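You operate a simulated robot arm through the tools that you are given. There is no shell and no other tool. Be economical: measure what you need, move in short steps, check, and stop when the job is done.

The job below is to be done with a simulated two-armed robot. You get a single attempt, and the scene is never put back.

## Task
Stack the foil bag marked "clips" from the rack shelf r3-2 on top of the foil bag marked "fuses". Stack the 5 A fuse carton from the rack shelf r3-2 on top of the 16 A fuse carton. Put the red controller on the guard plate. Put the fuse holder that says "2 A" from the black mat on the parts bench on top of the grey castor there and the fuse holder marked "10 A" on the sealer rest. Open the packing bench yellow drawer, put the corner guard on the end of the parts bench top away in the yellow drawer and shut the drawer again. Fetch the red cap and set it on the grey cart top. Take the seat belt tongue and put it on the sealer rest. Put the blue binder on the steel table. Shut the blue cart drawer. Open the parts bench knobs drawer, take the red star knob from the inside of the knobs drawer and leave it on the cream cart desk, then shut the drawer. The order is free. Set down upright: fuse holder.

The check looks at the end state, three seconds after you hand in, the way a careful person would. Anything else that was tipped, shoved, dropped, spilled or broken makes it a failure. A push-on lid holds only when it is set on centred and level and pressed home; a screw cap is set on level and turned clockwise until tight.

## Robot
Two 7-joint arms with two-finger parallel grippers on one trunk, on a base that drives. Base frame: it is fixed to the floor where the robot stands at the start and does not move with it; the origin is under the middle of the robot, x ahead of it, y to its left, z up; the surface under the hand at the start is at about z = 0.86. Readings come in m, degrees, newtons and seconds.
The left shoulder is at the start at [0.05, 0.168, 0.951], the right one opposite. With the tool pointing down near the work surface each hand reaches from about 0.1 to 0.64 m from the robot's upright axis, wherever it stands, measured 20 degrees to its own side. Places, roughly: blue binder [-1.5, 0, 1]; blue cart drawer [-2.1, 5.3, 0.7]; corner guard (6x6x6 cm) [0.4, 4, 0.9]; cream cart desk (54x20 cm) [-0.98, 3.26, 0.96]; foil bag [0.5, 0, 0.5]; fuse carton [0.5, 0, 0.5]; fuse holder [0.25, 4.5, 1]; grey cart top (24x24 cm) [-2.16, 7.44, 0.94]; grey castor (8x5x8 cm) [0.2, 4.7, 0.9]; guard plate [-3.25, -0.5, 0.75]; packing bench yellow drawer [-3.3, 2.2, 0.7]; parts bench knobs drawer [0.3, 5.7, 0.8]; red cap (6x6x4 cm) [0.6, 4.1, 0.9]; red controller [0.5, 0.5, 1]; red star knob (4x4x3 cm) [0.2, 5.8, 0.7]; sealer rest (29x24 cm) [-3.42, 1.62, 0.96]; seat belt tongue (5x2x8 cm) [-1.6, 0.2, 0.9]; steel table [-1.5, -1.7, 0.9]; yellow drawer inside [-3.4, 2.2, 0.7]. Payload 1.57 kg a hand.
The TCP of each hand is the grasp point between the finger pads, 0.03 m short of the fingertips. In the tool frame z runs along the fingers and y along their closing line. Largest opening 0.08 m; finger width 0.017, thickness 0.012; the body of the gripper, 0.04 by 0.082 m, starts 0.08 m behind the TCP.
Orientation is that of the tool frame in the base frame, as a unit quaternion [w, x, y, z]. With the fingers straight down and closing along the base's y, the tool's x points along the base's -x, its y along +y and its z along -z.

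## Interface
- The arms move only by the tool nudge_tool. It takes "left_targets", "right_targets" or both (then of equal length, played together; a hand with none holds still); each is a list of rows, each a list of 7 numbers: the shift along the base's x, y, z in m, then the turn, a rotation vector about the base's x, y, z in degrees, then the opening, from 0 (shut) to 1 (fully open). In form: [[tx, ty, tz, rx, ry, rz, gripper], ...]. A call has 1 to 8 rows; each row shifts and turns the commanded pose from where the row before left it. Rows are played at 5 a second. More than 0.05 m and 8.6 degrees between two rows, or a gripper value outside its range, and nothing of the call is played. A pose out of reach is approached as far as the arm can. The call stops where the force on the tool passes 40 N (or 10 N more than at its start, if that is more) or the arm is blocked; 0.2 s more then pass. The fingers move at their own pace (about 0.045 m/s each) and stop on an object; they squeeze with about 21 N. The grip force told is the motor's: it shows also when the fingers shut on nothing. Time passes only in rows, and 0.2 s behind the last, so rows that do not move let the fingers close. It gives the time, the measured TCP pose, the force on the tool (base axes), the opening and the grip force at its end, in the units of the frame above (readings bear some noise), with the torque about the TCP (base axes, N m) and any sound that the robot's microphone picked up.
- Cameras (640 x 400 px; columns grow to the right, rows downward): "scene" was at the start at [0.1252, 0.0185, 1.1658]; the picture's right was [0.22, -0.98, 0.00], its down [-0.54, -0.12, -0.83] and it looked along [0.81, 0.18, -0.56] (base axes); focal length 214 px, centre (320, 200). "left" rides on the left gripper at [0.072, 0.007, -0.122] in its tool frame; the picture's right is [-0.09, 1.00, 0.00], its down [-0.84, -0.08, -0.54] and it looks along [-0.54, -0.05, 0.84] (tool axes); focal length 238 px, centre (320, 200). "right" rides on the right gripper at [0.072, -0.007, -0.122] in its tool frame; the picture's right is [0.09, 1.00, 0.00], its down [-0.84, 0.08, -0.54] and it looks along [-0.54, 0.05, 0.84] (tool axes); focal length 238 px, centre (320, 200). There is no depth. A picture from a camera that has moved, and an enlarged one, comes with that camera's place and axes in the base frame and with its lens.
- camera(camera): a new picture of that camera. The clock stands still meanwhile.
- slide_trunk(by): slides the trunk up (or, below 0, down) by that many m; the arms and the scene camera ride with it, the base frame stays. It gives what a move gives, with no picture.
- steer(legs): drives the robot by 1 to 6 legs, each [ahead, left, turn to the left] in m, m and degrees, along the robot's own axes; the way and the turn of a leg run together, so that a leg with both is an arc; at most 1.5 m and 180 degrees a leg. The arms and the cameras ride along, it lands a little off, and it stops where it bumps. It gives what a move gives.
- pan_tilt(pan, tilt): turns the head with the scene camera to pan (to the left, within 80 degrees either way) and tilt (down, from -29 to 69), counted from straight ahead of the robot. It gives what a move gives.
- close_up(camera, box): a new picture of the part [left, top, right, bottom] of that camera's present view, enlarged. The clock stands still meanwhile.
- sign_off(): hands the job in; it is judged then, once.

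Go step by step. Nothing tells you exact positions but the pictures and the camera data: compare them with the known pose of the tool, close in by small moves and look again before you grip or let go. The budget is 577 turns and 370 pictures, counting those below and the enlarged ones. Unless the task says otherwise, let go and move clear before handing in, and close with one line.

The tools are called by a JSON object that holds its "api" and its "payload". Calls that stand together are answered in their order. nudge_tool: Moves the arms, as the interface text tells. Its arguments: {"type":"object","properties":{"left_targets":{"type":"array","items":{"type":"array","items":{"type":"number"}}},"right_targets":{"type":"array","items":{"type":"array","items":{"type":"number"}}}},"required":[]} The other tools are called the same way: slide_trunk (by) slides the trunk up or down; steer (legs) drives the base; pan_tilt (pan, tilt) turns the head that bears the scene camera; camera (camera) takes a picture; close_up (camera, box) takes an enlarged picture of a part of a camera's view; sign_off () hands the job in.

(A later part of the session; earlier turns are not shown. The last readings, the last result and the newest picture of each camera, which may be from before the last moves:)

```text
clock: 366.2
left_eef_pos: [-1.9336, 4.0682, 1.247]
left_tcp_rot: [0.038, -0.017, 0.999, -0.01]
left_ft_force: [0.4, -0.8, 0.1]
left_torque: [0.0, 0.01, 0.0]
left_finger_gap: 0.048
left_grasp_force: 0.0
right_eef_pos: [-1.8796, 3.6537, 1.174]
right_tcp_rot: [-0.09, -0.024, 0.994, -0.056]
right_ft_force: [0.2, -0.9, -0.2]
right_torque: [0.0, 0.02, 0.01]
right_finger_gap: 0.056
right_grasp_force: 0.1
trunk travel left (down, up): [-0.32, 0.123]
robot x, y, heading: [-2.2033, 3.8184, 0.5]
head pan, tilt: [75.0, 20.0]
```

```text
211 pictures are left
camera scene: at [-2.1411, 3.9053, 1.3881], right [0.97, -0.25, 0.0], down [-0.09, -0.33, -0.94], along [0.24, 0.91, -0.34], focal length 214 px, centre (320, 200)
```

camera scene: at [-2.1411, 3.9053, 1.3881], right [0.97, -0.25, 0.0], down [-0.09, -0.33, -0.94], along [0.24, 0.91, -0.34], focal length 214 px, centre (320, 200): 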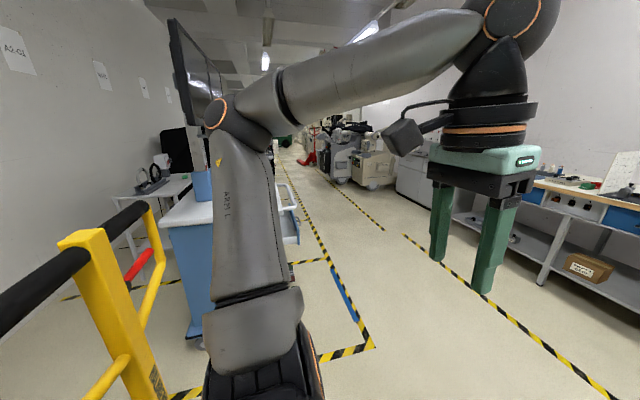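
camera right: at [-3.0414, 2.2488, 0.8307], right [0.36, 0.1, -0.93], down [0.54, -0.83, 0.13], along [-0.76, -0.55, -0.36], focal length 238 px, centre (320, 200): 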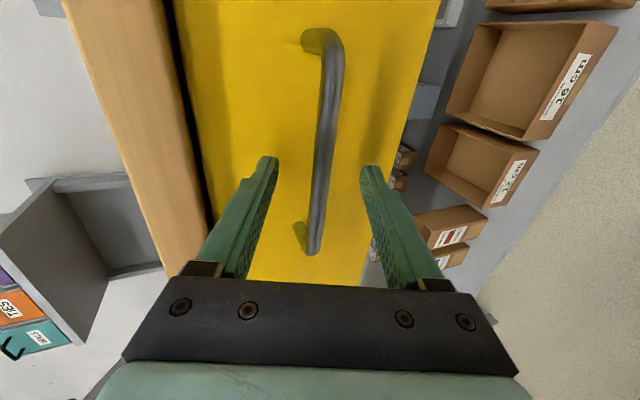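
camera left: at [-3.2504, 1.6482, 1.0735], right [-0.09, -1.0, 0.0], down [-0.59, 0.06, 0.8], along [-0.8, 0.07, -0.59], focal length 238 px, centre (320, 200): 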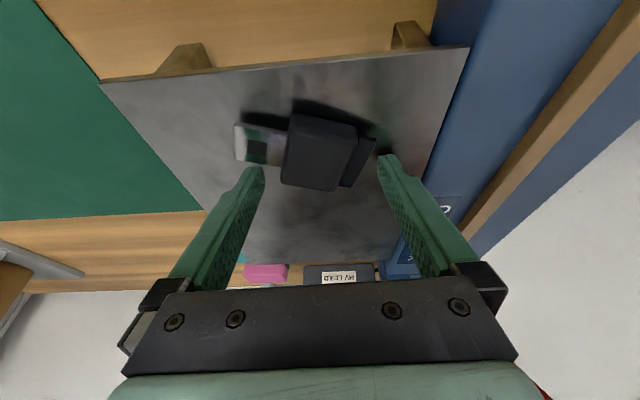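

The pallet-jack handle blocked the strafe. I move east away from it, then toward the parts bench.

{"api": "steer", "payload": {"legs": [[0.5, -0.02, 0], [0, 0.45, 0], [1.15, 0, 0]]}}

{"api": "pan_tilt", "payload": {"pan": 0, "tilt": 30}}

{"api": "camera", "payload": {"camera": "scene"}}

```text
clock: 378.6
left_eef_pos: [-0.3072, 4.5134, 1.2474]
left_tcp_rot: [0.037, -0.019, 0.999, -0.01]
left_ft_force: [0.7, -0.1, 0.6]
left_torque: [0.01, 0.02, 0.02]
left_finger_gap: 0.0479
left_grasp_force: 0.1
right_eef_pos: [-0.249, 4.0976, 1.1739]
right_tcp_rot: [-0.09, -0.027, 0.994, -0.056]
right_ft_force: [-1.2, 0.2, -1.1]
right_torque: [0.05, -0.02, -0.02]
right_finger_gap: 0.0558
right_grasp_force: 0.0
trunk travel left (down, up): [-0.32, 0.123]
robot x, y, heading: [-0.5764, 4.2573, 0.9]
head pan, tilt: [75.0, 20.0]
```

```text
clock: 380.0
left_eef_pos: [-0.3084, 4.5126, 1.2472]
left_tcp_rot: [0.037, -0.02, 0.999, -0.01]
left_ft_force: [-0.5, -0.2, 0.4]
left_torque: [0.02, 0.0, 0.03]
left_finger_gap: 0.0476
left_grasp_force: 0.1
right_eef_pos: [-0.2498, 4.0969, 1.1741]
right_tcp_rot: [-0.089, -0.028, 0.994, -0.056]
right_ft_force: [-0.8, 0.7, 0.3]
right_torque: [0.02, 0.03, 0.0]
right_finger_gap: 0.0559
right_grasp_force: 0.1
trunk travel left (down, up): [-0.32, 0.123]
robot x, y, heading: [-0.5714, 4.2591, 0.9]
head pan, tilt: [0.0, 30.0]
```

```text
210 pictures are left
camera scene: at [-0.446, 4.2591, 1.3721], right [0.02, -1.0, 0.0], down [-0.5, -0.01, -0.87], along [0.87, 0.01, -0.5], focal length 214 px, centre (320, 200)
```

scene: 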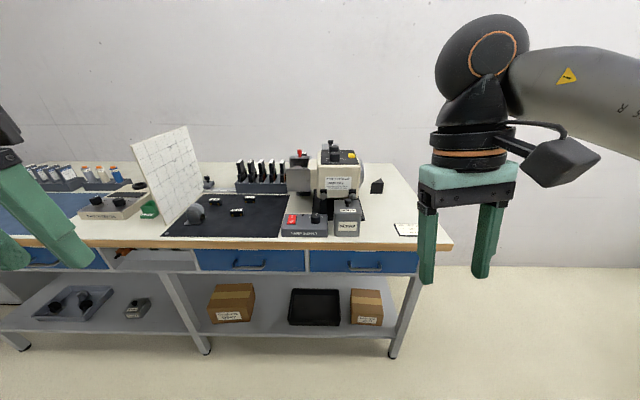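

{"api": "close_up", "payload": {"camera": "scene", "box": [150, 120, 450, 270]}}

{"api": "close_up", "payload": {"camera": "scene", "box": [160, 160, 290, 250]}}

{"api": "close_up", "payload": {"camera": "scene", "box": [280, 130, 400, 250]}}

```text
2.13 times, centred on (300, 195) of scene
camera zoom: at [-0.446, 4.2591, 1.3721], right [0.02, -1.0, 0.0], down [-0.5, -0.01, -0.87], along [0.87, 0.01, -0.5], focal length 458 px, centre (363, 211)
```

zoom: 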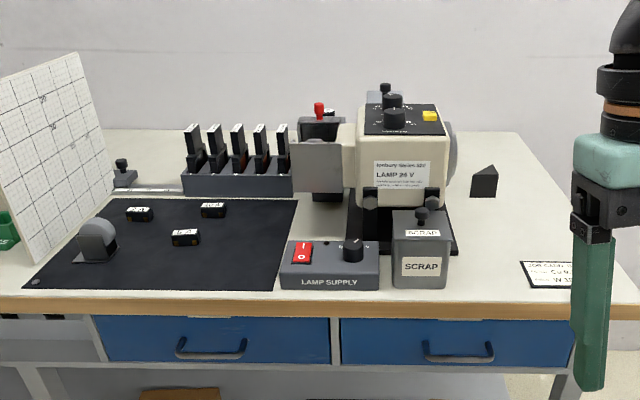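

```text
4.44 times, centred on (225, 205) of scene
camera zoom: at [-0.446, 4.2591, 1.3721], right [0.02, -1.0, 0.0], down [-0.5, -0.01, -0.87], along [0.87, 0.01, -0.5], focal length 953 px, centre (742, 178)
```

zoom: 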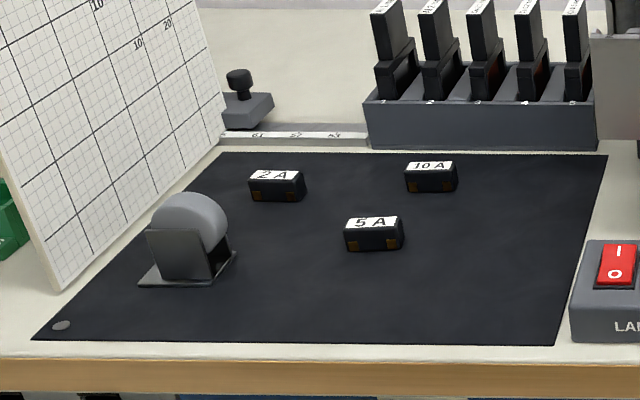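

```text
3.33 times, centred on (340, 190) of scene
camera zoom: at [-0.446, 4.2591, 1.3721], right [0.02, -1.0, 0.0], down [-0.5, -0.01, -0.87], along [0.87, 0.01, -0.5], focal length 715 px, centre (253, 233)
```

zoom: 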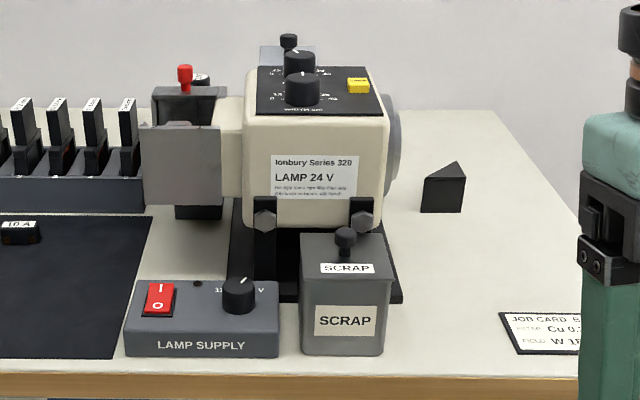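

Parts found: 2 A ≈(0.347,4.729), 10 A ≈(0.368,4.583), castor ≈(0.22,4.76), corner guard ≈(0.45,4.0). I level the right hand, and move to face the mat.

{"api": "nudge_tool", "payload": {"right_targets": [[0, 0, 0, 0, -5, 0, 0.9], [0, 0, 0, 0, -5, 0, 0.9], [0, 0, 0, 6.7, 0, 0, 0.9], [0, 0, 0, 0, 0, -3.7, 0.9]], "left_targets": [[0, 0, 0, 0, -4, 0, 0.6], [0, 0, 0, 0, 0, 0, 0.6], [0, 0, 0, 0, 0, 0, 0.6], [0, 0, 0, 0, 0, 0, 0.6]]}}

{"api": "steer", "payload": {"legs": [[0, 0.6, -0.9], [0.3, 0, 0]]}}

{"api": "camera", "payload": {"camera": "right"}}

{"api": "pan_tilt", "payload": {"pan": -5, "tilt": 45}}

{"api": "camera", "payload": {"camera": "scene"}}

```text
clock: 381.0
left_eef_pos: [-0.3077, 4.5132, 1.2467]
left_tcp_rot: [0.071, -0.019, 0.997, -0.011]
left_ft_force: [0.2, -0.1, -0.4]
left_torque: [0.04, 0.05, 0.01]
left_finger_gap: 0.0479
left_grasp_force: 0.0
right_eef_pos: [-0.2489, 4.098, 1.1743]
right_tcp_rot: [0.001, 0.011, 1.0, 0.001]
right_ft_force: [0.3, 0.1, 0.6]
right_torque: [-0.01, 0.0, 0.0]
right_finger_gap: 0.0721
right_grasp_force: 0.0
trunk travel left (down, up): [-0.32, 0.123]
robot x, y, heading: [-0.5767, 4.2566, 1.0]
head pan, tilt: [0.0, 30.0]
```

```text
clock: 388.5
left_eef_pos: [-0.0084, 5.122, 1.2478]
left_tcp_rot: [0.071, -0.012, 0.997, -0.011]
left_ft_force: [0.5, -0.5, 0.3]
left_torque: [0.01, 0.01, -0.01]
left_finger_gap: 0.0482
left_grasp_force: 0.1
right_eef_pos: [0.0454, 4.7068, 1.1751]
right_tcp_rot: [-0.001, 0.018, 1.0, 0.001]
right_ft_force: [0.6, 0.4, 0.0]
right_torque: [-0.01, 0.01, 0.0]
right_finger_gap: 0.072
right_grasp_force: 0.0
trunk travel left (down, up): [-0.32, 0.123]
robot x, y, heading: [-0.28, 4.8715, 0.0]
head pan, tilt: [0.0, 30.0]
```

```text
206 pictures are left
camera right: at [-0.0266, 4.7025, 1.2963], right [-0.06, 1.0, 0.0], down [0.84, 0.05, 0.54], along [0.54, 0.03, -0.84], focal length 238 px, centre (320, 200)
```

right: 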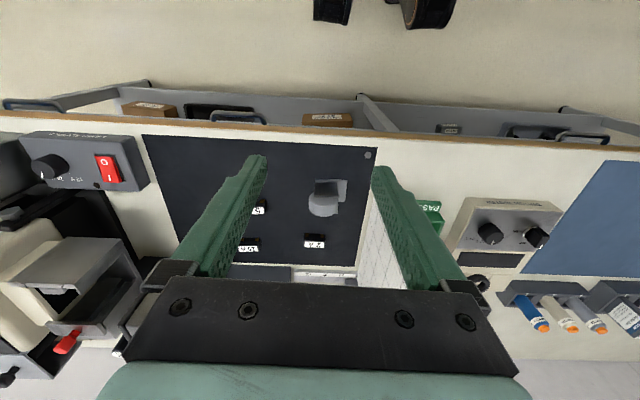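

```text
clock: 389.3
left_eef_pos: [-0.0077, 5.122, 1.2468]
left_tcp_rot: [0.071, -0.012, 0.997, -0.011]
left_ft_force: [-0.1, 0.0, -0.4]
left_torque: [0.0, 0.06, 0.01]
left_finger_gap: 0.0482
left_grasp_force: 0.0
right_eef_pos: [0.0447, 4.7059, 1.174]
right_tcp_rot: [-0.001, 0.018, 1.0, 0.001]
right_ft_force: [-0.2, -0.5, 0.0]
right_torque: [0.01, 0.01, 0.02]
right_finger_gap: 0.072
right_grasp_force: 0.1
trunk travel left (down, up): [-0.32, 0.123]
robot x, y, heading: [-0.2775, 4.8684, -0.1]
head pan, tilt: [-5.0, 45.0]
```

```text
205 pictures are left
camera scene: at [-0.1586, 4.8638, 1.3495], right [-0.09, -1.0, 0.0], down [-0.7, 0.06, -0.71], along [0.7, -0.06, -0.71], focal length 214 px, centre (320, 200)
```

scene: 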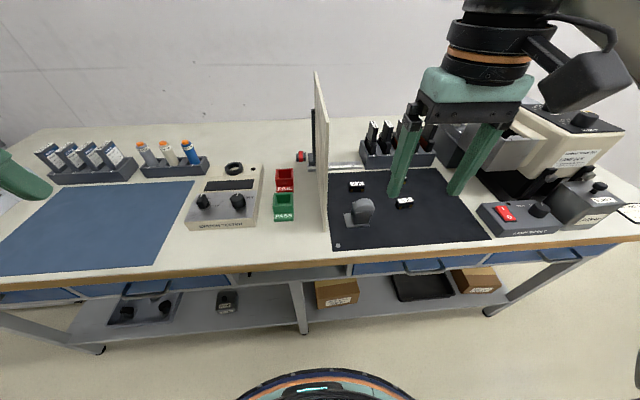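

{"api": "close_up", "payload": {"camera": "right", "box": [240, 150, 400, 270]}}

{"api": "close_up", "payload": {"camera": "scene", "box": [300, 130, 460, 260]}}

```text
3.33 times, centred on (320, 210) of right
camera zoom: at [-0.0272, 4.7025, 1.2965], right [-0.06, 1.0, 0.0], down [0.84, 0.05, 0.54], along [0.54, 0.03, -0.84], focal length 794 px, centre (320, 167)
```

zoom: 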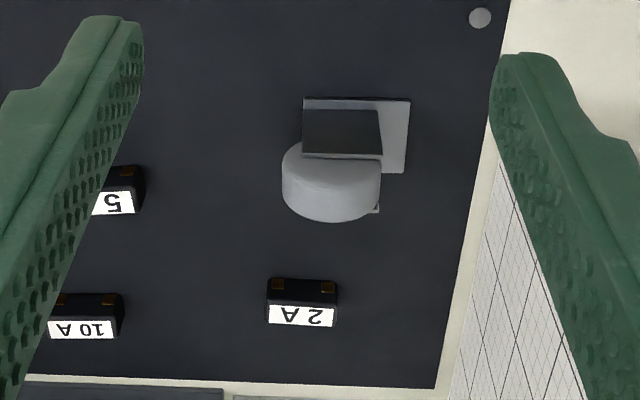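

```text
3.08 times, centred on (380, 195) of scene
camera zoom: at [-0.1586, 4.8638, 1.3495], right [-0.09, -1.0, 0.0], down [-0.7, 0.06, -0.71], along [0.7, -0.06, -0.71], focal length 660 px, centre (135, 215)
```

zoom: 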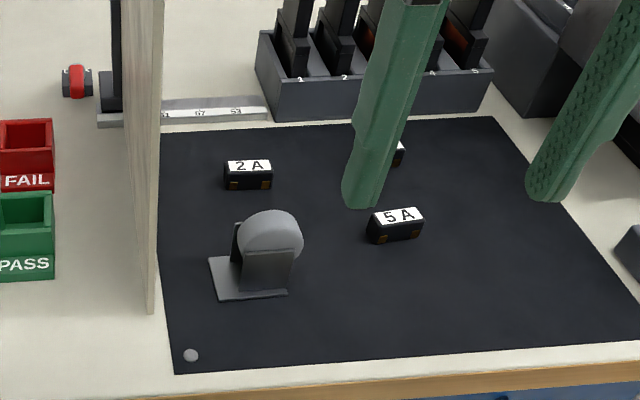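

I approach the 2 A holder with the right hand: drive 8 cm, reach over, look.

{"api": "steer", "payload": {"legs": [[0.08, 0, 0]]}}

{"api": "nudge_tool", "payload": {"right_targets": [[0.045, 0, -0.02, 0, 0, 0, 1], [0.045, 0, -0.02, 0, 0, 0, 1], [0.045, 0, -0.02, 0, 0, 0, 1], [0.045, 0, -0.02, 0, 0, 0, 1], [0.035, 0, -0.03, 0, 0, 0, 1]]}}

{"api": "camera", "payload": {"camera": "right"}}

{"api": "camera", "payload": {"camera": "scene"}}

```text
clock: 390.4
left_eef_pos: [0.0737, 5.1238, 1.2471]
left_tcp_rot: [0.072, -0.012, 0.997, -0.012]
left_ft_force: [-0.4, 0.0, 0.2]
left_torque: [-0.02, 0.04, 0.0]
left_finger_gap: 0.0482
left_grasp_force: 0.1
right_eef_pos: [0.1261, 4.7066, 1.1757]
right_tcp_rot: [-0.001, 0.017, 1.0, 0.002]
right_ft_force: [0.6, 0.4, 0.2]
right_torque: [0.01, 0.0, 0.01]
right_finger_gap: 0.0721
right_grasp_force: 0.0
trunk travel left (down, up): [-0.32, 0.123]
robot x, y, heading: [-0.1952, 4.8695, 0.3]
head pan, tilt: [-5.0, 45.0]
```

```text
clock: 391.6
left_eef_pos: [0.0741, 5.1234, 1.2463]
left_tcp_rot: [0.071, -0.012, 0.997, -0.011]
left_ft_force: [-0.3, 1.2, -0.3]
left_torque: [0.01, -0.04, 0.0]
left_finger_gap: 0.0482
left_grasp_force: 0.1
right_eef_pos: [0.3406, 4.7092, 1.0645]
right_tcp_rot: [0.0, 0.017, 1.0, 0.0]
right_ft_force: [-0.5, 0.2, 0.0]
right_torque: [0.02, 0.0, 0.02]
right_finger_gap: 0.08
right_grasp_force: 0.0
trunk travel left (down, up): [-0.32, 0.123]
robot x, y, heading: [-0.1955, 4.8702, 0.3]
head pan, tilt: [-5.0, 45.0]
```

```text
202 pictures are left
camera right: at [0.2696, 4.7054, 1.1863], right [-0.06, 1.0, 0.0], down [0.84, 0.05, 0.54], along [0.54, 0.03, -0.84], focal length 238 px, centre (320, 200)
```

right: 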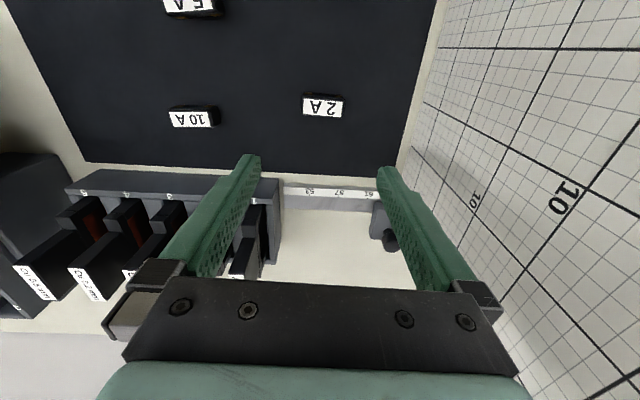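

```text
201 pictures are left
camera scene: at [-0.0766, 4.8642, 1.3494], right [-0.08, -1.0, 0.0], down [-0.71, 0.06, -0.71], along [0.7, -0.06, -0.71], focal length 214 px, centre (320, 200)
```

scene: 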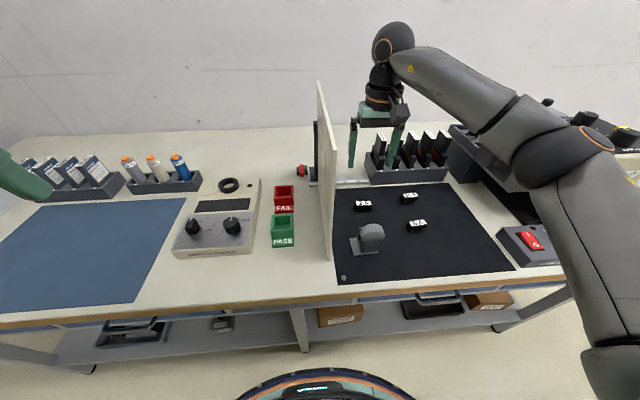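

2 A sits at about (0.326,4.710). Descend around it.

{"api": "nudge_tool", "payload": {"right_targets": [[-0.015, 0.001, -0.04, 0, 0, 0, 1], [0, 0, -0.045, 0, 0, 0, 1], [0, 0, -0.035, 0, 0, 0, 1]]}}

{"api": "camera", "payload": {"camera": "right"}}

```text
clock: 392.4
left_eef_pos: [0.0728, 5.1237, 1.2474]
left_tcp_rot: [0.071, -0.012, 0.997, -0.011]
left_ft_force: [-0.1, 0.3, 0.1]
left_torque: [-0.04, 0.0, 0.02]
left_finger_gap: 0.0482
left_grasp_force: 0.1
right_eef_pos: [0.3209, 4.71, 0.9469]
right_tcp_rot: [0.0, 0.017, 1.0, 0.001]
right_ft_force: [0.2, 0.2, 0.0]
right_torque: [-0.01, -0.01, 0.0]
right_finger_gap: 0.0799
right_grasp_force: 0.0
trunk travel left (down, up): [-0.32, 0.123]
robot x, y, heading: [-0.1993, 4.8726, 0.2]
head pan, tilt: [-5.0, 45.0]
```

```text
200 pictures are left
camera right: at [0.2511, 4.7054, 1.0677], right [-0.06, 1.0, 0.0], down [0.84, 0.05, 0.54], along [0.54, 0.03, -0.84], focal length 238 px, centre (320, 200)
```

right: 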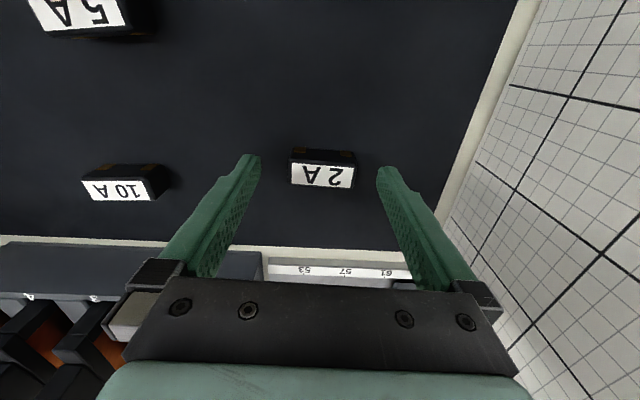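

{"api": "nudge_tool", "payload": {"right_targets": [[0.01, 0.002, -0.015, 0, 0, 0, 1], [0, 0, -0.01, 0, 0, 0, 1], [0, 0, -0.004, 0, 0, 0, 1]]}}

{"api": "camera", "payload": {"camera": "right"}}

```text
clock: 393.1
left_eef_pos: [0.071, 5.1236, 1.2479]
left_tcp_rot: [0.072, -0.012, 0.997, -0.011]
left_ft_force: [0.6, -1.0, -0.6]
left_torque: [0.0, 0.01, -0.02]
left_finger_gap: 0.048
left_grasp_force: 0.1
right_eef_pos: [0.3328, 4.7119, 0.9326]
right_tcp_rot: [0.003, 0.017, 1.0, 0.001]
right_ft_force: [-14.9, -0.1, 19.9]
right_torque: [-0.93, 0.65, -0.76]
right_finger_gap: 0.0801
right_grasp_force: 0.1
trunk travel left (down, up): [-0.32, 0.123]
robot x, y, heading: [-0.1957, 4.8706, 0.4]
head pan, tilt: [-5.0, 45.0]
stopped in row 3 (right hand): the force on the tool passed its limit at 46 N (the readings are from after the stop); the commanded pose is now the measured one
```

```text
199 pictures are left
camera right: at [0.2608, 4.707, 1.0534], right [-0.06, 1.0, 0.0], down [0.83, 0.05, 0.55], along [0.55, 0.03, -0.84], focal length 238 px, centre (320, 200)
```

right: 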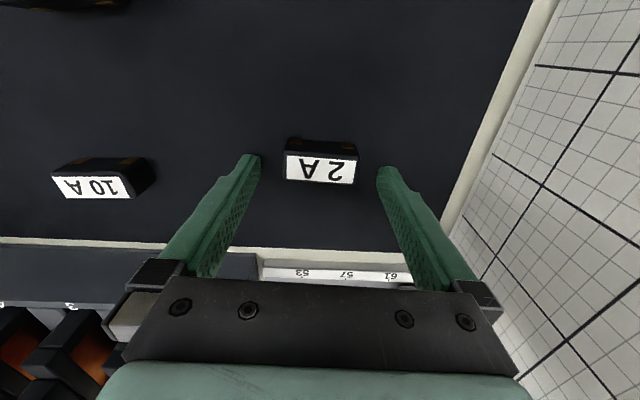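

The fingertips touched the bench, so it is at z≈0.90. I raise 4 mm, shift 6 mm back, and close.

{"api": "nudge_tool", "payload": {"right_targets": [[0, 0, 0.005, 0, 0, 0, 1], [-0.006, -0.001, 0, 0, 0, 0, 1], [0, 0, 0, 0, 0, 0, 0], [0, 0, 0, 0, 0, 0, 0], [0, 0, 0, 0, 0, 0, 0], [0, 0, 0, 0, 0, 0, 0]]}}

{"api": "camera", "payload": {"camera": "right"}}

```text
clock: 394.4
left_eef_pos: [0.0736, 5.1232, 1.2477]
left_tcp_rot: [0.072, -0.012, 0.997, -0.011]
left_ft_force: [-0.5, -0.1, -0.1]
left_torque: [0.02, 0.03, -0.02]
left_finger_gap: 0.0477
left_grasp_force: 0.0
right_eef_pos: [0.3298, 4.7101, 0.9329]
right_tcp_rot: [0.004, 0.016, 1.0, 0.001]
right_ft_force: [0.0, -0.4, -0.2]
right_torque: [0.02, 0.0, 0.05]
right_finger_gap: 0.0448
right_grasp_force: 21.2
trunk travel left (down, up): [-0.32, 0.123]
robot x, y, heading: [-0.1972, 4.8723, 0.2]
head pan, tilt: [-5.0, 45.0]
```

```text
198 pictures are left
camera right: at [0.2572, 4.7053, 1.0538], right [-0.06, 1.0, 0.0], down [0.83, 0.05, 0.55], along [0.55, 0.03, -0.84], focal length 238 px, centre (320, 200)
```

right: 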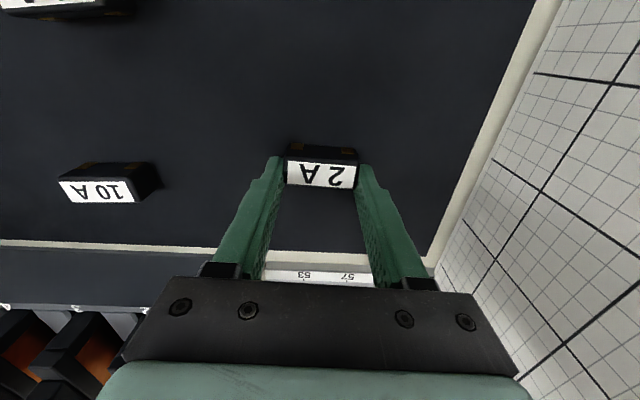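

Gripped. Lift and move over the castor to look at its top.

{"api": "nudge_tool", "payload": {"right_targets": [[0, 0, 0.03, 0, 0, 0, 0], [0, 0, 0.045, 0, 0, 0, 0], [-0.03, 0.002, 0.035, 0, 0, 0, 0], [-0.045, 0.002, 0.01, 0, 0, 0, 0], [-0.045, 0.002, 0, 0, 0, 0, 0]]}}

{"api": "camera", "payload": {"camera": "right"}}

{"api": "close_up", "payload": {"camera": "scene", "box": [320, 110, 440, 270]}}

```text
clock: 395.6
left_eef_pos: [0.0733, 5.1215, 1.2473]
left_tcp_rot: [0.071, -0.013, 0.997, -0.011]
left_ft_force: [0.0, 0.7, -0.4]
left_torque: [0.01, -0.01, 0.0]
left_finger_gap: 0.0482
left_grasp_force: 0.1
right_eef_pos: [0.212, 4.716, 1.053]
right_tcp_rot: [0.004, 0.017, 1.0, 0.001]
right_ft_force: [-0.9, -0.1, -0.6]
right_torque: [-0.04, -0.04, 0.0]
right_finger_gap: 0.0447
right_grasp_force: 21.0
trunk travel left (down, up): [-0.32, 0.123]
robot x, y, heading: [-0.1967, 4.8723, 0.3]
head pan, tilt: [-5.0, 45.0]
```

```text
197 pictures are left
camera right: at [0.1386, 4.7124, 1.1732], right [-0.06, 1.0, 0.0], down [0.83, 0.05, 0.55], along [0.55, 0.03, -0.84], focal length 238 px, centre (320, 200)
```

right: 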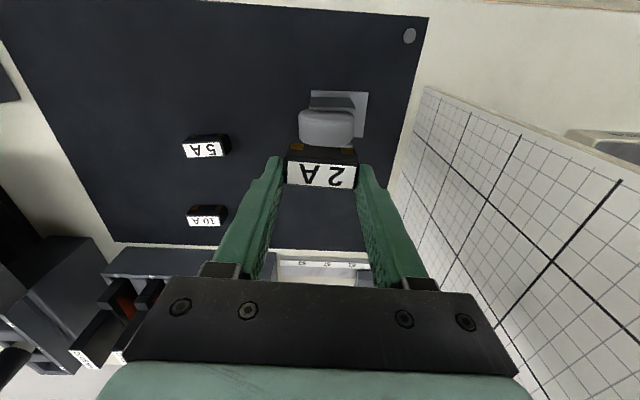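

```text
2.50 times, centred on (380, 190) of scene
camera zoom: at [-0.0777, 4.8638, 1.3495], right [-0.08, -1.0, 0.0], down [-0.7, 0.06, -0.71], along [0.7, -0.06, -0.71], focal length 536 px, centre (170, 225)
```

zoom: 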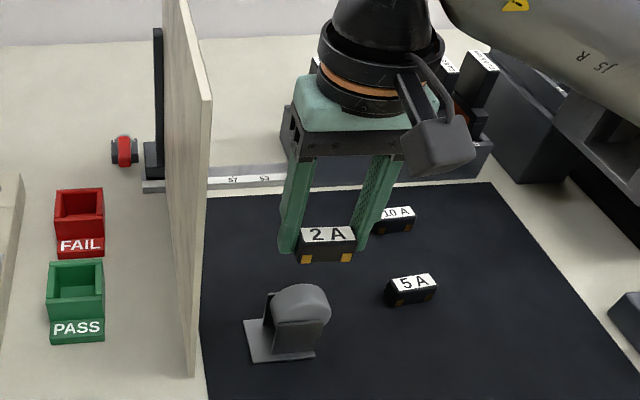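

{"api": "close_up", "payload": {"camera": "right", "box": [270, 70, 390, 170]}}

{"api": "close_up", "payload": {"camera": "scene", "box": [345, 205, 405, 265]}}

```text
4.00 times, centred on (330, 120) of right
camera zoom: at [0.1386, 4.7124, 1.1732], right [-0.06, 1.0, 0.0], down [0.83, 0.05, 0.55], along [0.55, 0.03, -0.84], focal length 953 px, centre (280, 520)
```

zoom: 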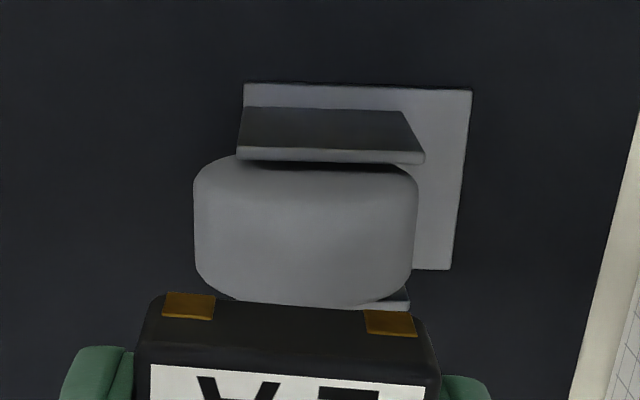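

```text
6.67 times, centred on (375, 235) of scene
camera zoom: at [-0.0777, 4.8638, 1.3495], right [-0.08, -1.0, 0.0], down [-0.7, 0.06, -0.71], along [0.7, -0.06, -0.71], focal length 1430 px, centre (-47, -33)
```

zoom: 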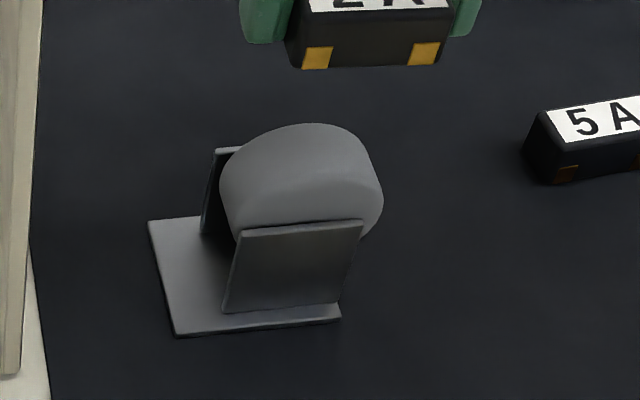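

Wheel top centre ≈(0.198,4.720), z≈0.975, axle along x. I centre the holder over it and lower in small steps.

{"api": "nudge_tool", "payload": {"right_targets": [[-0.009, 0.004, -0.01, 0, 0, 0, 0], [0, 0, -0.015, 0, 0, 0, 0], [0, 0, -0.008, 0, 0, 0, 0]]}}

{"api": "close_up", "payload": {"camera": "scene", "box": [345, 185, 425, 265]}}

{"api": "close_up", "payload": {"camera": "right", "box": [270, 90, 390, 200]}}

```text
clock: 396.4
left_eef_pos: [0.0728, 5.123, 1.2473]
left_tcp_rot: [0.073, -0.012, 0.997, -0.012]
left_ft_force: [-0.2, -0.6, 0.0]
left_torque: [0.02, -0.01, -0.01]
left_finger_gap: 0.048
left_grasp_force: 0.0
right_eef_pos: [0.2016, 4.7206, 1.0195]
right_tcp_rot: [0.004, 0.017, 1.0, 0.0]
right_ft_force: [0.7, -0.3, -0.9]
right_torque: [0.01, 0.02, -0.02]
right_finger_gap: 0.0447
right_grasp_force: 20.9
trunk travel left (down, up): [-0.32, 0.123]
robot x, y, heading: [-0.1953, 4.8725, 0.2]
head pan, tilt: [-5.0, 45.0]
```

```text
5.00 times, centred on (385, 225) of scene
camera zoom: at [-0.0774, 4.864, 1.3495], right [-0.08, -1.0, 0.0], down [-0.7, 0.06, -0.71], along [0.7, -0.06, -0.71], focal length 1072 px, centre (-5, 75)
```

zoom: 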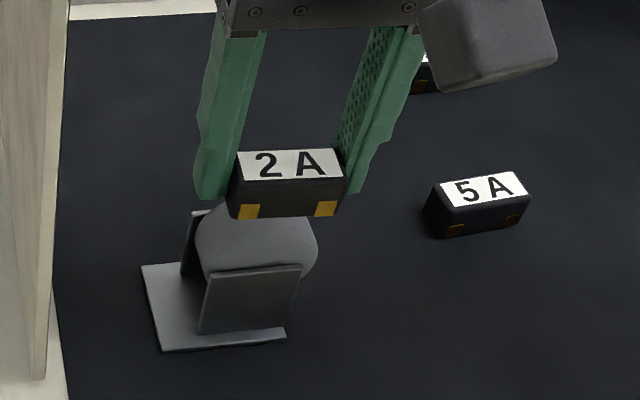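

```text
3.64 times, centred on (330, 145) of right
camera zoom: at [0.1298, 4.7171, 1.1413], right [-0.06, 1.0, 0.0], down [0.83, 0.05, 0.55], along [0.55, 0.03, -0.84], focal length 867 px, centre (284, 400)
```

zoom: 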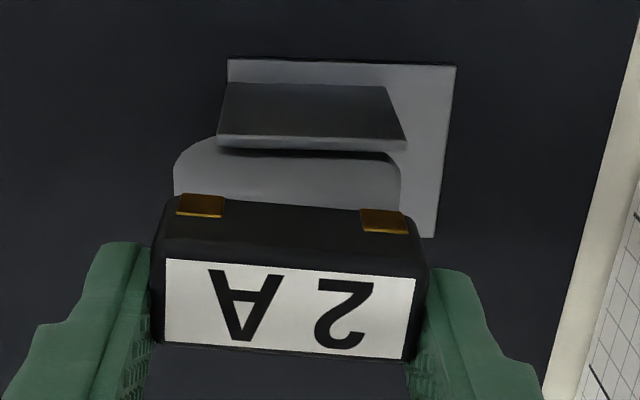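

Well centred. Lower with 2 mm steps to contact.

{"api": "nudge_tool", "payload": {"right_targets": [[0, 0, -0.004, 0, 0, 0, 0], [0, 0, -0.003, 0, 0, 0, 0], [0, 0, -0.002, 0, 0, 0, 0]]}}

```text
clock: 397.2
left_eef_pos: [0.0735, 5.1231, 1.2465]
left_tcp_rot: [0.072, -0.012, 0.997, -0.012]
left_ft_force: [0.6, -0.1, 0.1]
left_torque: [-0.01, 0.03, -0.01]
left_finger_gap: 0.048
left_grasp_force: 0.0
right_eef_pos: [0.202, 4.7198, 1.0122]
right_tcp_rot: [0.005, 0.017, 1.0, 0.002]
right_ft_force: [-0.2, -0.8, -0.9]
right_torque: [-0.03, -0.01, 0.01]
right_finger_gap: 0.045
right_grasp_force: 21.3
trunk travel left (down, up): [-0.32, 0.123]
robot x, y, heading: [-0.1972, 4.8778, 0.2]
head pan, tilt: [-5.0, 45.0]
```

{"api": "nudge_tool", "payload": {"right_targets": [[0, 0, -0.002, 0, 0, 0, 0], [0, 0, -0.002, 0, 0, 0, 0]]}}

{"api": "close_up", "payload": {"camera": "scene", "box": [345, 185, 425, 265]}}

```text
clock: 397.9
left_eef_pos: [0.0736, 5.1231, 1.247]
left_tcp_rot: [0.071, -0.011, 0.997, -0.011]
left_ft_force: [0.6, -0.4, 0.6]
left_torque: [-0.03, 0.02, 0.01]
left_finger_gap: 0.048
left_grasp_force: 0.0
right_eef_pos: [0.2012, 4.7199, 1.0057]
right_tcp_rot: [0.005, 0.016, 1.0, 0.002]
right_ft_force: [0.8, -0.3, 0.2]
right_torque: [0.03, -0.01, 0.05]
right_finger_gap: 0.0451
right_grasp_force: 20.6
trunk travel left (down, up): [-0.32, 0.123]
robot x, y, heading: [-0.1958, 4.8721, 0.2]
head pan, tilt: [-5.0, 45.0]
```

```text
5.00 times, centred on (385, 225) of scene
camera zoom: at [-0.0773, 4.864, 1.3495], right [-0.08, -1.0, 0.0], down [-0.7, 0.06, -0.71], along [0.7, -0.06, -0.71], focal length 1072 px, centre (-5, 75)
```

zoom: 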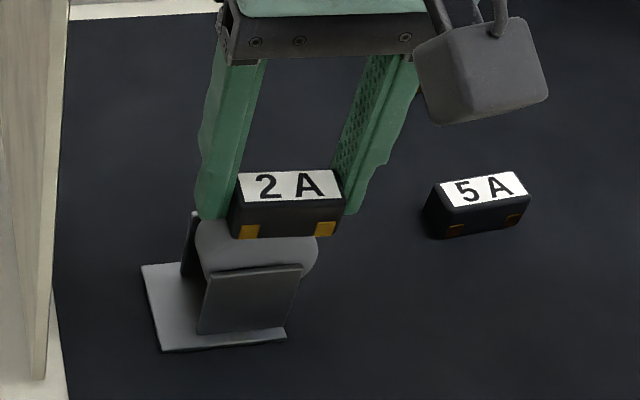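

{"api": "nudge_tool", "payload": {"right_targets": [[0, 0, -0.002, 0, 0, 0, 0], [0, 0, -0.002, 0, 0, 0, 0]]}}

{"api": "close_up", "payload": {"camera": "right", "box": [270, 100, 370, 200]}}

```text
clock: 398.4
left_eef_pos: [0.0728, 5.1225, 1.2476]
left_tcp_rot: [0.072, -0.012, 0.997, -0.012]
left_ft_force: [-0.4, -0.4, 0.4]
left_torque: [-0.01, -0.01, 0.0]
left_finger_gap: 0.0478
left_grasp_force: 0.1
right_eef_pos: [0.2005, 4.7197, 1.0033]
right_tcp_rot: [0.006, 0.018, 1.0, 0.002]
right_ft_force: [0.3, -1.5, 11.2]
right_torque: [-0.27, 0.08, 0.03]
right_finger_gap: 0.045
right_grasp_force: 21.4
trunk travel left (down, up): [-0.32, 0.123]
robot x, y, heading: [-0.2002, 4.8692, 0.2]
head pan, tilt: [-5.0, 45.0]
```

```text
4.00 times, centred on (320, 150) of right
camera zoom: at [0.128, 4.7148, 1.1249], right [-0.06, 1.0, 0.0], down [0.83, 0.05, 0.55], along [0.55, 0.03, -0.83], focal length 953 px, centre (320, 400)
```

zoom: 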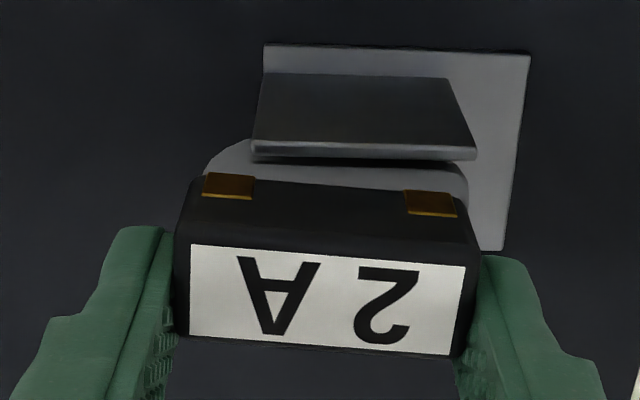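

Contact made. I open only a few millimetres so the holder can't fall, and look whether it balances.

{"api": "nudge_tool", "payload": {"right_targets": [[0, 0, 0.0008, 0, 0, 0, 0.6], [0, 0, 0, 0, 0, 0, 0.66], [0, 0, 0, 0, 0, 0, 0.68], [0, 0, 0, 0, 0, 0, 0.68]]}}

{"api": "close_up", "payload": {"camera": "right", "box": [270, 100, 370, 200]}}

{"api": "close_up", "payload": {"camera": "scene", "box": [345, 185, 425, 265]}}

```text
clock: 399.4
left_eef_pos: [0.0721, 5.1226, 1.2477]
left_tcp_rot: [0.071, -0.013, 0.997, -0.01]
left_ft_force: [-0.1, -0.2, -0.2]
left_torque: [0.03, 0.01, 0.0]
left_finger_gap: 0.0481
left_grasp_force: 0.0
right_eef_pos: [0.2011, 4.7192, 1.003]
right_tcp_rot: [0.004, 0.018, 1.0, 0.003]
right_ft_force: [1.2, -2.0, 10.9]
right_torque: [0.26, 0.04, 0.02]
right_finger_gap: 0.0532
right_grasp_force: 0.0
trunk travel left (down, up): [-0.32, 0.123]
robot x, y, heading: [-0.1961, 4.8703, 0.2]
head pan, tilt: [-5.0, 45.0]
```

```text
4.00 times, centred on (320, 150) of right
camera zoom: at [0.1279, 4.7152, 1.1248], right [-0.06, 1.0, 0.0], down [0.83, 0.05, 0.55], along [0.55, 0.03, -0.84], focal length 953 px, centre (320, 400)
```

zoom: 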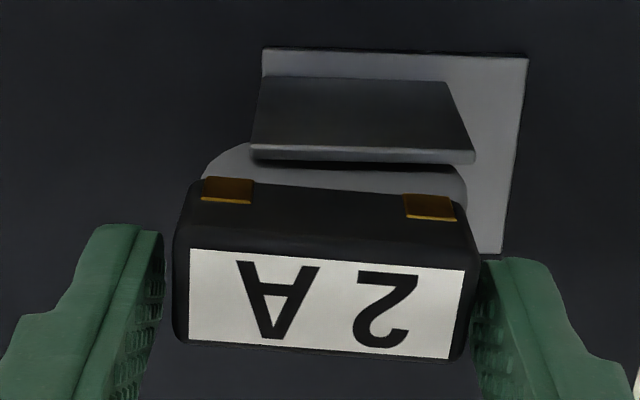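

```text
5.00 times, centred on (385, 225) of scene
camera zoom: at [-0.078, 4.8639, 1.3496], right [-0.08, -1.0, 0.0], down [-0.7, 0.06, -0.71], along [0.7, -0.06, -0.71], focal length 1072 px, centre (-5, 75)
```

zoom: 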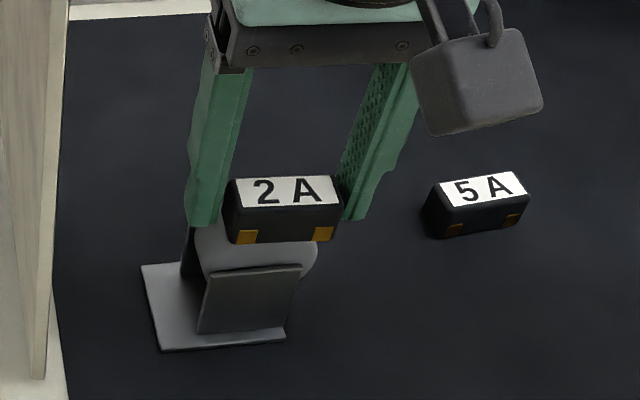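

There is residual force on a finger. I raise the hand 4 mm with the fingers still loosely around the holder and re-check.

{"api": "nudge_tool", "payload": {"right_targets": [[0, 0, 0.002, 0, 0, 0, 0.68], [0, 0, 0.002, 0, 0, 0, 0.68]]}}

{"api": "close_up", "payload": {"camera": "scene", "box": [345, 185, 425, 265]}}

{"api": "camera", "payload": {"camera": "right"}}

```text
clock: 400.1
left_eef_pos: [0.0724, 5.1237, 1.246]
left_tcp_rot: [0.071, -0.011, 0.997, -0.011]
left_ft_force: [0.3, -0.2, -0.3]
left_torque: [0.02, 0.02, 0.01]
left_finger_gap: 0.0483
left_grasp_force: 0.0
right_eef_pos: [0.2015, 4.7192, 1.0078]
right_tcp_rot: [0.003, 0.017, 1.0, 0.001]
right_ft_force: [0.7, -0.1, 0.0]
right_torque: [-0.02, 0.03, 0.03]
right_finger_gap: 0.0546
right_grasp_force: 0.0
trunk travel left (down, up): [-0.32, 0.123]
robot x, y, heading: [-0.1987, 4.8707, 0.2]
head pan, tilt: [-5.0, 45.0]
```

```text
5.00 times, centred on (385, 225) of scene
camera zoom: at [-0.0774, 4.8641, 1.3494], right [-0.08, -1.0, 0.0], down [-0.7, 0.06, -0.71], along [0.7, -0.06, -0.71], focal length 1072 px, centre (-5, 75)
```

zoom: 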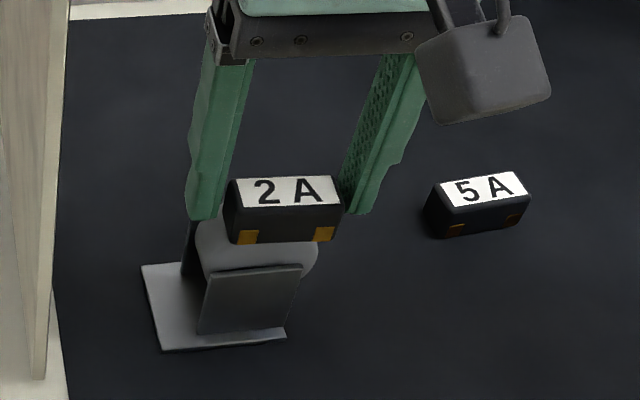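

```text
186 pictures are left
camera right: at [0.1287, 4.7147, 1.1289], right [-0.06, 1.0, 0.0], down [0.84, 0.05, 0.55], along [0.55, 0.03, -0.84], focal length 238 px, centre (320, 200)
```

right: 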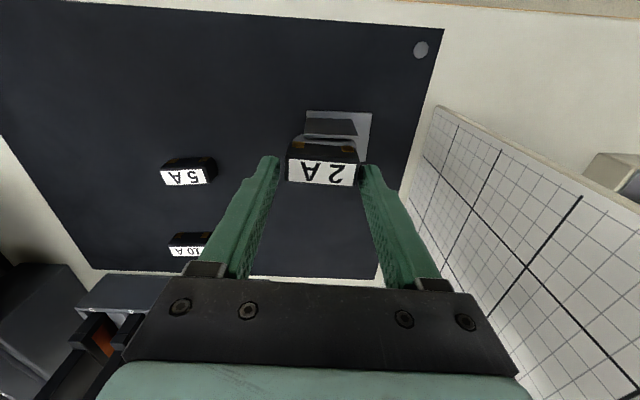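

The holder stays put, level, with no force on the fingers. Open wider and rise straight up.

{"api": "nudge_tool", "payload": {"right_targets": [[0, 0, 0, 0, 0, 0, 0.85], [0, 0, 0, 0, 0, 0, 1], [0, 0, 0.01, 0, 0, 0, 1], [0, 0, 0.03, 0, 0, 0, 1], [0, 0, 0.04, 0, 0, 0, 1], [0, 0, 0.04, 0, 0, 0, 1]]}}

{"api": "close_up", "payload": {"camera": "scene", "box": [345, 185, 425, 265]}}

```text
clock: 401.4
left_eef_pos: [0.0734, 5.1225, 1.2478]
left_tcp_rot: [0.071, -0.012, 0.997, -0.012]
left_ft_force: [-0.3, -0.5, -0.5]
left_torque: [-0.03, 0.0, 0.0]
left_finger_gap: 0.048
left_grasp_force: 0.0
right_eef_pos: [0.1975, 4.7226, 1.128]
right_tcp_rot: [0.003, 0.017, 1.0, 0.001]
right_ft_force: [-0.4, -0.2, -0.4]
right_torque: [-0.02, 0.01, 0.02]
right_finger_gap: 0.08
right_grasp_force: 0.2
trunk travel left (down, up): [-0.32, 0.123]
robot x, y, heading: [-0.1979, 4.8726, 0.2]
head pan, tilt: [-5.0, 45.0]
```

```text
5.00 times, centred on (385, 225) of scene
camera zoom: at [-0.0777, 4.8643, 1.3494], right [-0.08, -1.0, 0.0], down [-0.7, 0.06, -0.71], along [0.7, -0.06, -0.71], focal length 1072 px, centre (-5, 75)
```

zoom: 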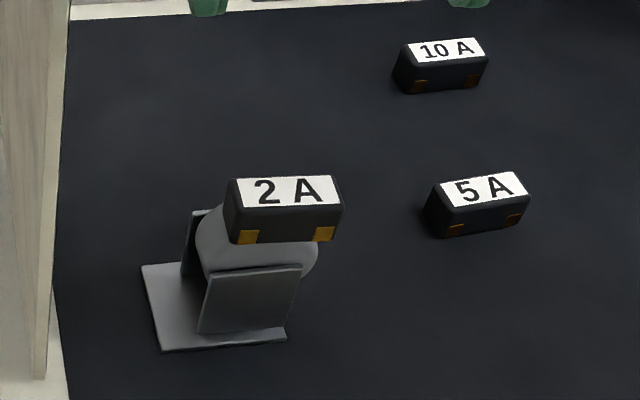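

The 2 A holder stands on the castor. Now the 10 A holder with the left hand: retract right, level left, shift right.

{"api": "nudge_tool", "payload": {"right_targets": [[-0.04, 0, 0.02, 0, 0, 0, 1], [-0.045, 0, 0.02, 0, 0, 0, 1], [-0.045, -0.01, 0, 0, 0, 0, 1]], "left_targets": [[0, 0, -0.03, 0, 8, 0, 1], [0, -0.02, -0.03, 0, 0, 1.4, 1], [0, -0.02, -0.02, 0, 0, 0, 1]]}}

{"api": "steer", "payload": {"legs": [[-0.1, 0, 0], [0, -0.49, 0], [0.1, 0, 0]]}}

{"api": "camera", "payload": {"camera": "left"}}

{"api": "pan_tilt", "payload": {"pan": 0, "tilt": 40}}

{"api": "camera", "payload": {"camera": "scene"}}

```text
clock: 402.2
left_eef_pos: [0.0728, 5.0836, 1.1684]
left_tcp_rot: [0.003, -0.026, 1.0, -0.01]
left_ft_force: [0.7, 0.3, 0.5]
left_torque: [0.01, 0.01, -0.03]
left_finger_gap: 0.0799
left_grasp_force: 0.0
right_eef_pos: [0.0714, 4.7073, 1.1684]
right_tcp_rot: [0.004, 0.018, 1.0, 0.001]
right_ft_force: [-0.8, 0.7, 1.1]
right_torque: [0.01, -0.04, -0.02]
right_finger_gap: 0.0802
right_grasp_force: 0.1
trunk travel left (down, up): [-0.32, 0.123]
robot x, y, heading: [-0.1983, 4.8703, 0.4]
head pan, tilt: [-5.0, 45.0]
```

```text
clock: 408.6
left_eef_pos: [0.075, 4.5939, 1.1687]
left_tcp_rot: [0.003, -0.024, 1.0, -0.01]
left_ft_force: [0.2, 0.3, 0.1]
left_torque: [0.05, 0.03, 0.01]
left_finger_gap: 0.0801
left_grasp_force: 0.1
right_eef_pos: [0.0724, 4.2188, 1.1689]
right_tcp_rot: [0.003, 0.017, 1.0, 0.0]
right_ft_force: [-0.3, 0.6, -0.5]
right_torque: [0.01, 0.0, 0.0]
right_finger_gap: 0.0801
right_grasp_force: 0.0
trunk travel left (down, up): [-0.32, 0.123]
robot x, y, heading: [-0.198, 4.382, 0.1]
head pan, tilt: [-5.0, 45.0]
```

```text
184 pictures are left
camera left: at [0.0036, 4.5993, 1.2899], right [0.04, 1.0, -0.02], down [0.84, -0.03, 0.55], along [0.54, -0.04, -0.84], focal length 238 px, centre (320, 200)
```

left: 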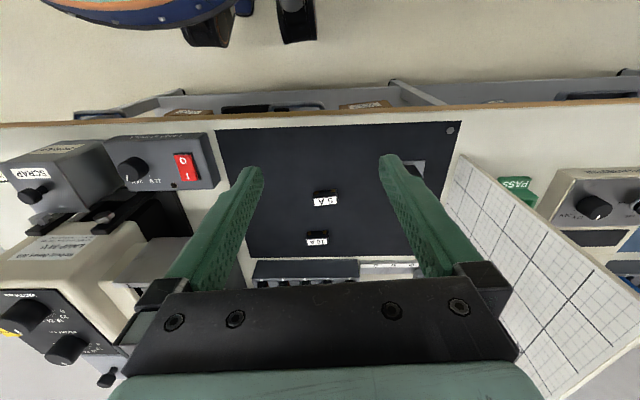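

```text
clock: 409.2
left_eef_pos: [0.0739, 4.5937, 1.1685]
left_tcp_rot: [0.002, -0.025, 1.0, -0.01]
left_ft_force: [-1.2, -0.2, -0.5]
left_torque: [0.02, -0.02, 0.01]
left_finger_gap: 0.0801
left_grasp_force: 0.1
right_eef_pos: [0.0732, 4.2187, 1.1684]
right_tcp_rot: [0.004, 0.017, 1.0, 0.002]
right_ft_force: [0.4, -0.5, -1.1]
right_torque: [0.03, 0.0, -0.02]
right_finger_gap: 0.0799
right_grasp_force: 0.1
trunk travel left (down, up): [-0.32, 0.123]
robot x, y, heading: [-0.1971, 4.3788, 0.1]
head pan, tilt: [0.0, 40.0]
```

```text
183 pictures are left
camera scene: at [-0.0725, 4.3812, 1.3567], right [0.0, -1.0, 0.0], down [-0.64, 0.0, -0.77], along [0.77, 0.0, -0.64], focal length 214 px, centre (320, 200)
```

scene: 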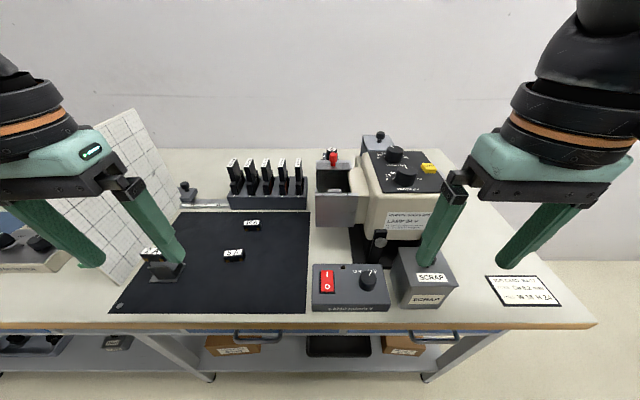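

10 A is at ≈(0.336,4.571). Reach over it with the left hand.

{"api": "nudge_tool", "payload": {"left_targets": [[0.045, -0.004, 0, 0, 0, 0, 1], [0.045, -0.004, 0, 0, 0, 0, 1], [0.045, -0.004, -0.01, 0, 0, 0, 1], [0.045, -0.004, -0.02, 0, 0, 0, 1], [0.045, -0.004, -0.02, 0, 0, 0, 1], [0.038, -0.004, -0.02, 0, 0, 0, 1], [0, 0, -0.04, 0, 0, 0, 1]]}}

{"api": "camera", "payload": {"camera": "left"}}

```text
clock: 410.8
left_eef_pos: [0.3189, 4.5869, 1.0545]
left_tcp_rot: [0.002, -0.026, 1.0, -0.011]
left_ft_force: [-0.2, -0.5, 0.1]
left_torque: [0.0, 0.03, 0.01]
left_finger_gap: 0.0803
left_grasp_force: 0.0
left hand out of reach, approached as far as the arm can: row 6
right_eef_pos: [0.0728, 4.2182, 1.1688]
right_tcp_rot: [0.005, 0.017, 1.0, 0.0]
right_ft_force: [0.9, -0.5, -0.3]
right_torque: [0.02, 0.0, 0.01]
right_finger_gap: 0.0801
right_grasp_force: 0.1
trunk travel left (down, up): [-0.32, 0.123]
robot x, y, heading: [-0.1984, 4.3823, 0.2]
head pan, tilt: [0.0, 40.0]
```

```text
182 pictures are left
camera left: at [0.2466, 4.5918, 1.1759], right [0.04, 1.0, -0.02], down [0.84, -0.02, 0.55], along [0.55, -0.04, -0.84], focal length 238 px, centre (320, 200)
```

left: 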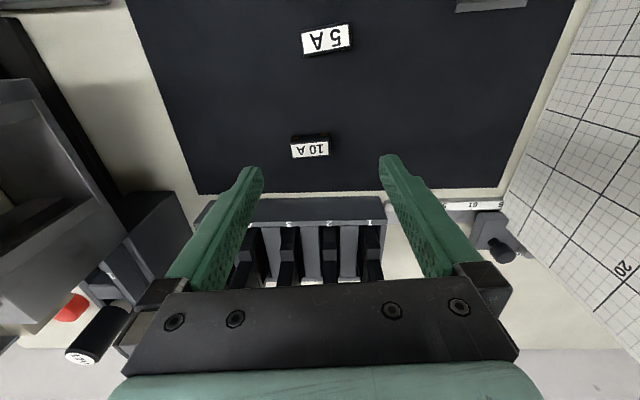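

{"api": "nudge_tool", "payload": {"left_targets": [[0.012, -0.008, -0.03, 0, 0, 0, 1], [0.012, -0.008, -0.04, 0, 0, 0, 1], [0, 0, -0.03, 0, 0, 0, 1]]}}

{"api": "camera", "payload": {"camera": "left"}}

```text
clock: 411.6
left_eef_pos: [0.311, 4.5878, 0.9603]
left_tcp_rot: [0.002, -0.025, 1.0, -0.01]
left_ft_force: [-0.3, 0.5, -0.5]
left_torque: [0.01, 0.01, 0.01]
left_finger_gap: 0.0802
left_grasp_force: 0.0
left hand out of reach, approached as far as the arm can: row 1, 2, 3
right_eef_pos: [0.0716, 4.2171, 1.1683]
right_tcp_rot: [0.004, 0.018, 1.0, 0.0]
right_ft_force: [0.3, -0.4, -0.4]
right_torque: [-0.03, -0.02, 0.03]
right_finger_gap: 0.0802
right_grasp_force: 0.1
trunk travel left (down, up): [-0.32, 0.123]
robot x, y, heading: [-0.1954, 4.3828, 0.1]
head pan, tilt: [0.0, 40.0]
```

```text
181 pictures are left
camera left: at [0.239, 4.5936, 1.0814], right [0.04, 1.0, -0.02], down [0.84, -0.02, 0.55], along [0.55, -0.04, -0.84], focal length 238 px, centre (320, 200)
```

left: 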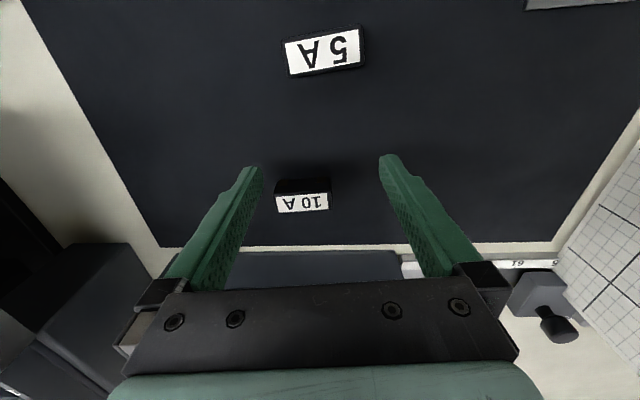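

At the reach limit again; I pitch the hand 10° forward (and will keep that pitch until placing).

{"api": "nudge_tool", "payload": {"left_targets": [[0, -0.006, 0.01, 0, -6, 0, 1], [0.012, -0.005, 0, 0, -6, 0, 1], [0.012, -0.004, 0, 0, 0, 0, 1]]}}

{"api": "camera", "payload": {"camera": "left"}}

```text
clock: 412.4
left_eef_pos: [0.3364, 4.5755, 0.967]
left_tcp_rot: [0.106, -0.024, 0.994, -0.013]
left_ft_force: [-0.3, -0.1, 0.5]
left_torque: [-0.01, 0.0, -0.01]
left_finger_gap: 0.0799
left_grasp_force: 0.0
right_eef_pos: [0.0724, 4.2185, 1.1683]
right_tcp_rot: [0.004, 0.018, 1.0, 0.0]
right_ft_force: [0.2, 0.2, 0.1]
right_torque: [0.02, -0.01, 0.01]
right_finger_gap: 0.0801
right_grasp_force: 0.1
trunk travel left (down, up): [-0.32, 0.123]
robot x, y, heading: [-0.1968, 4.3787, -0.2]
head pan, tilt: [0.0, 40.0]
```

```text
180 pictures are left
camera left: at [0.241, 4.5811, 1.0715], right [0.05, 1.0, -0.01], down [0.7, -0.02, 0.71], along [0.71, -0.04, -0.71], focal length 238 px, centre (320, 200)
```

left: 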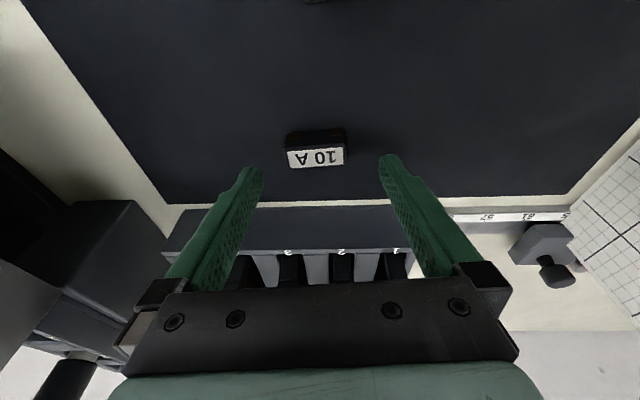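

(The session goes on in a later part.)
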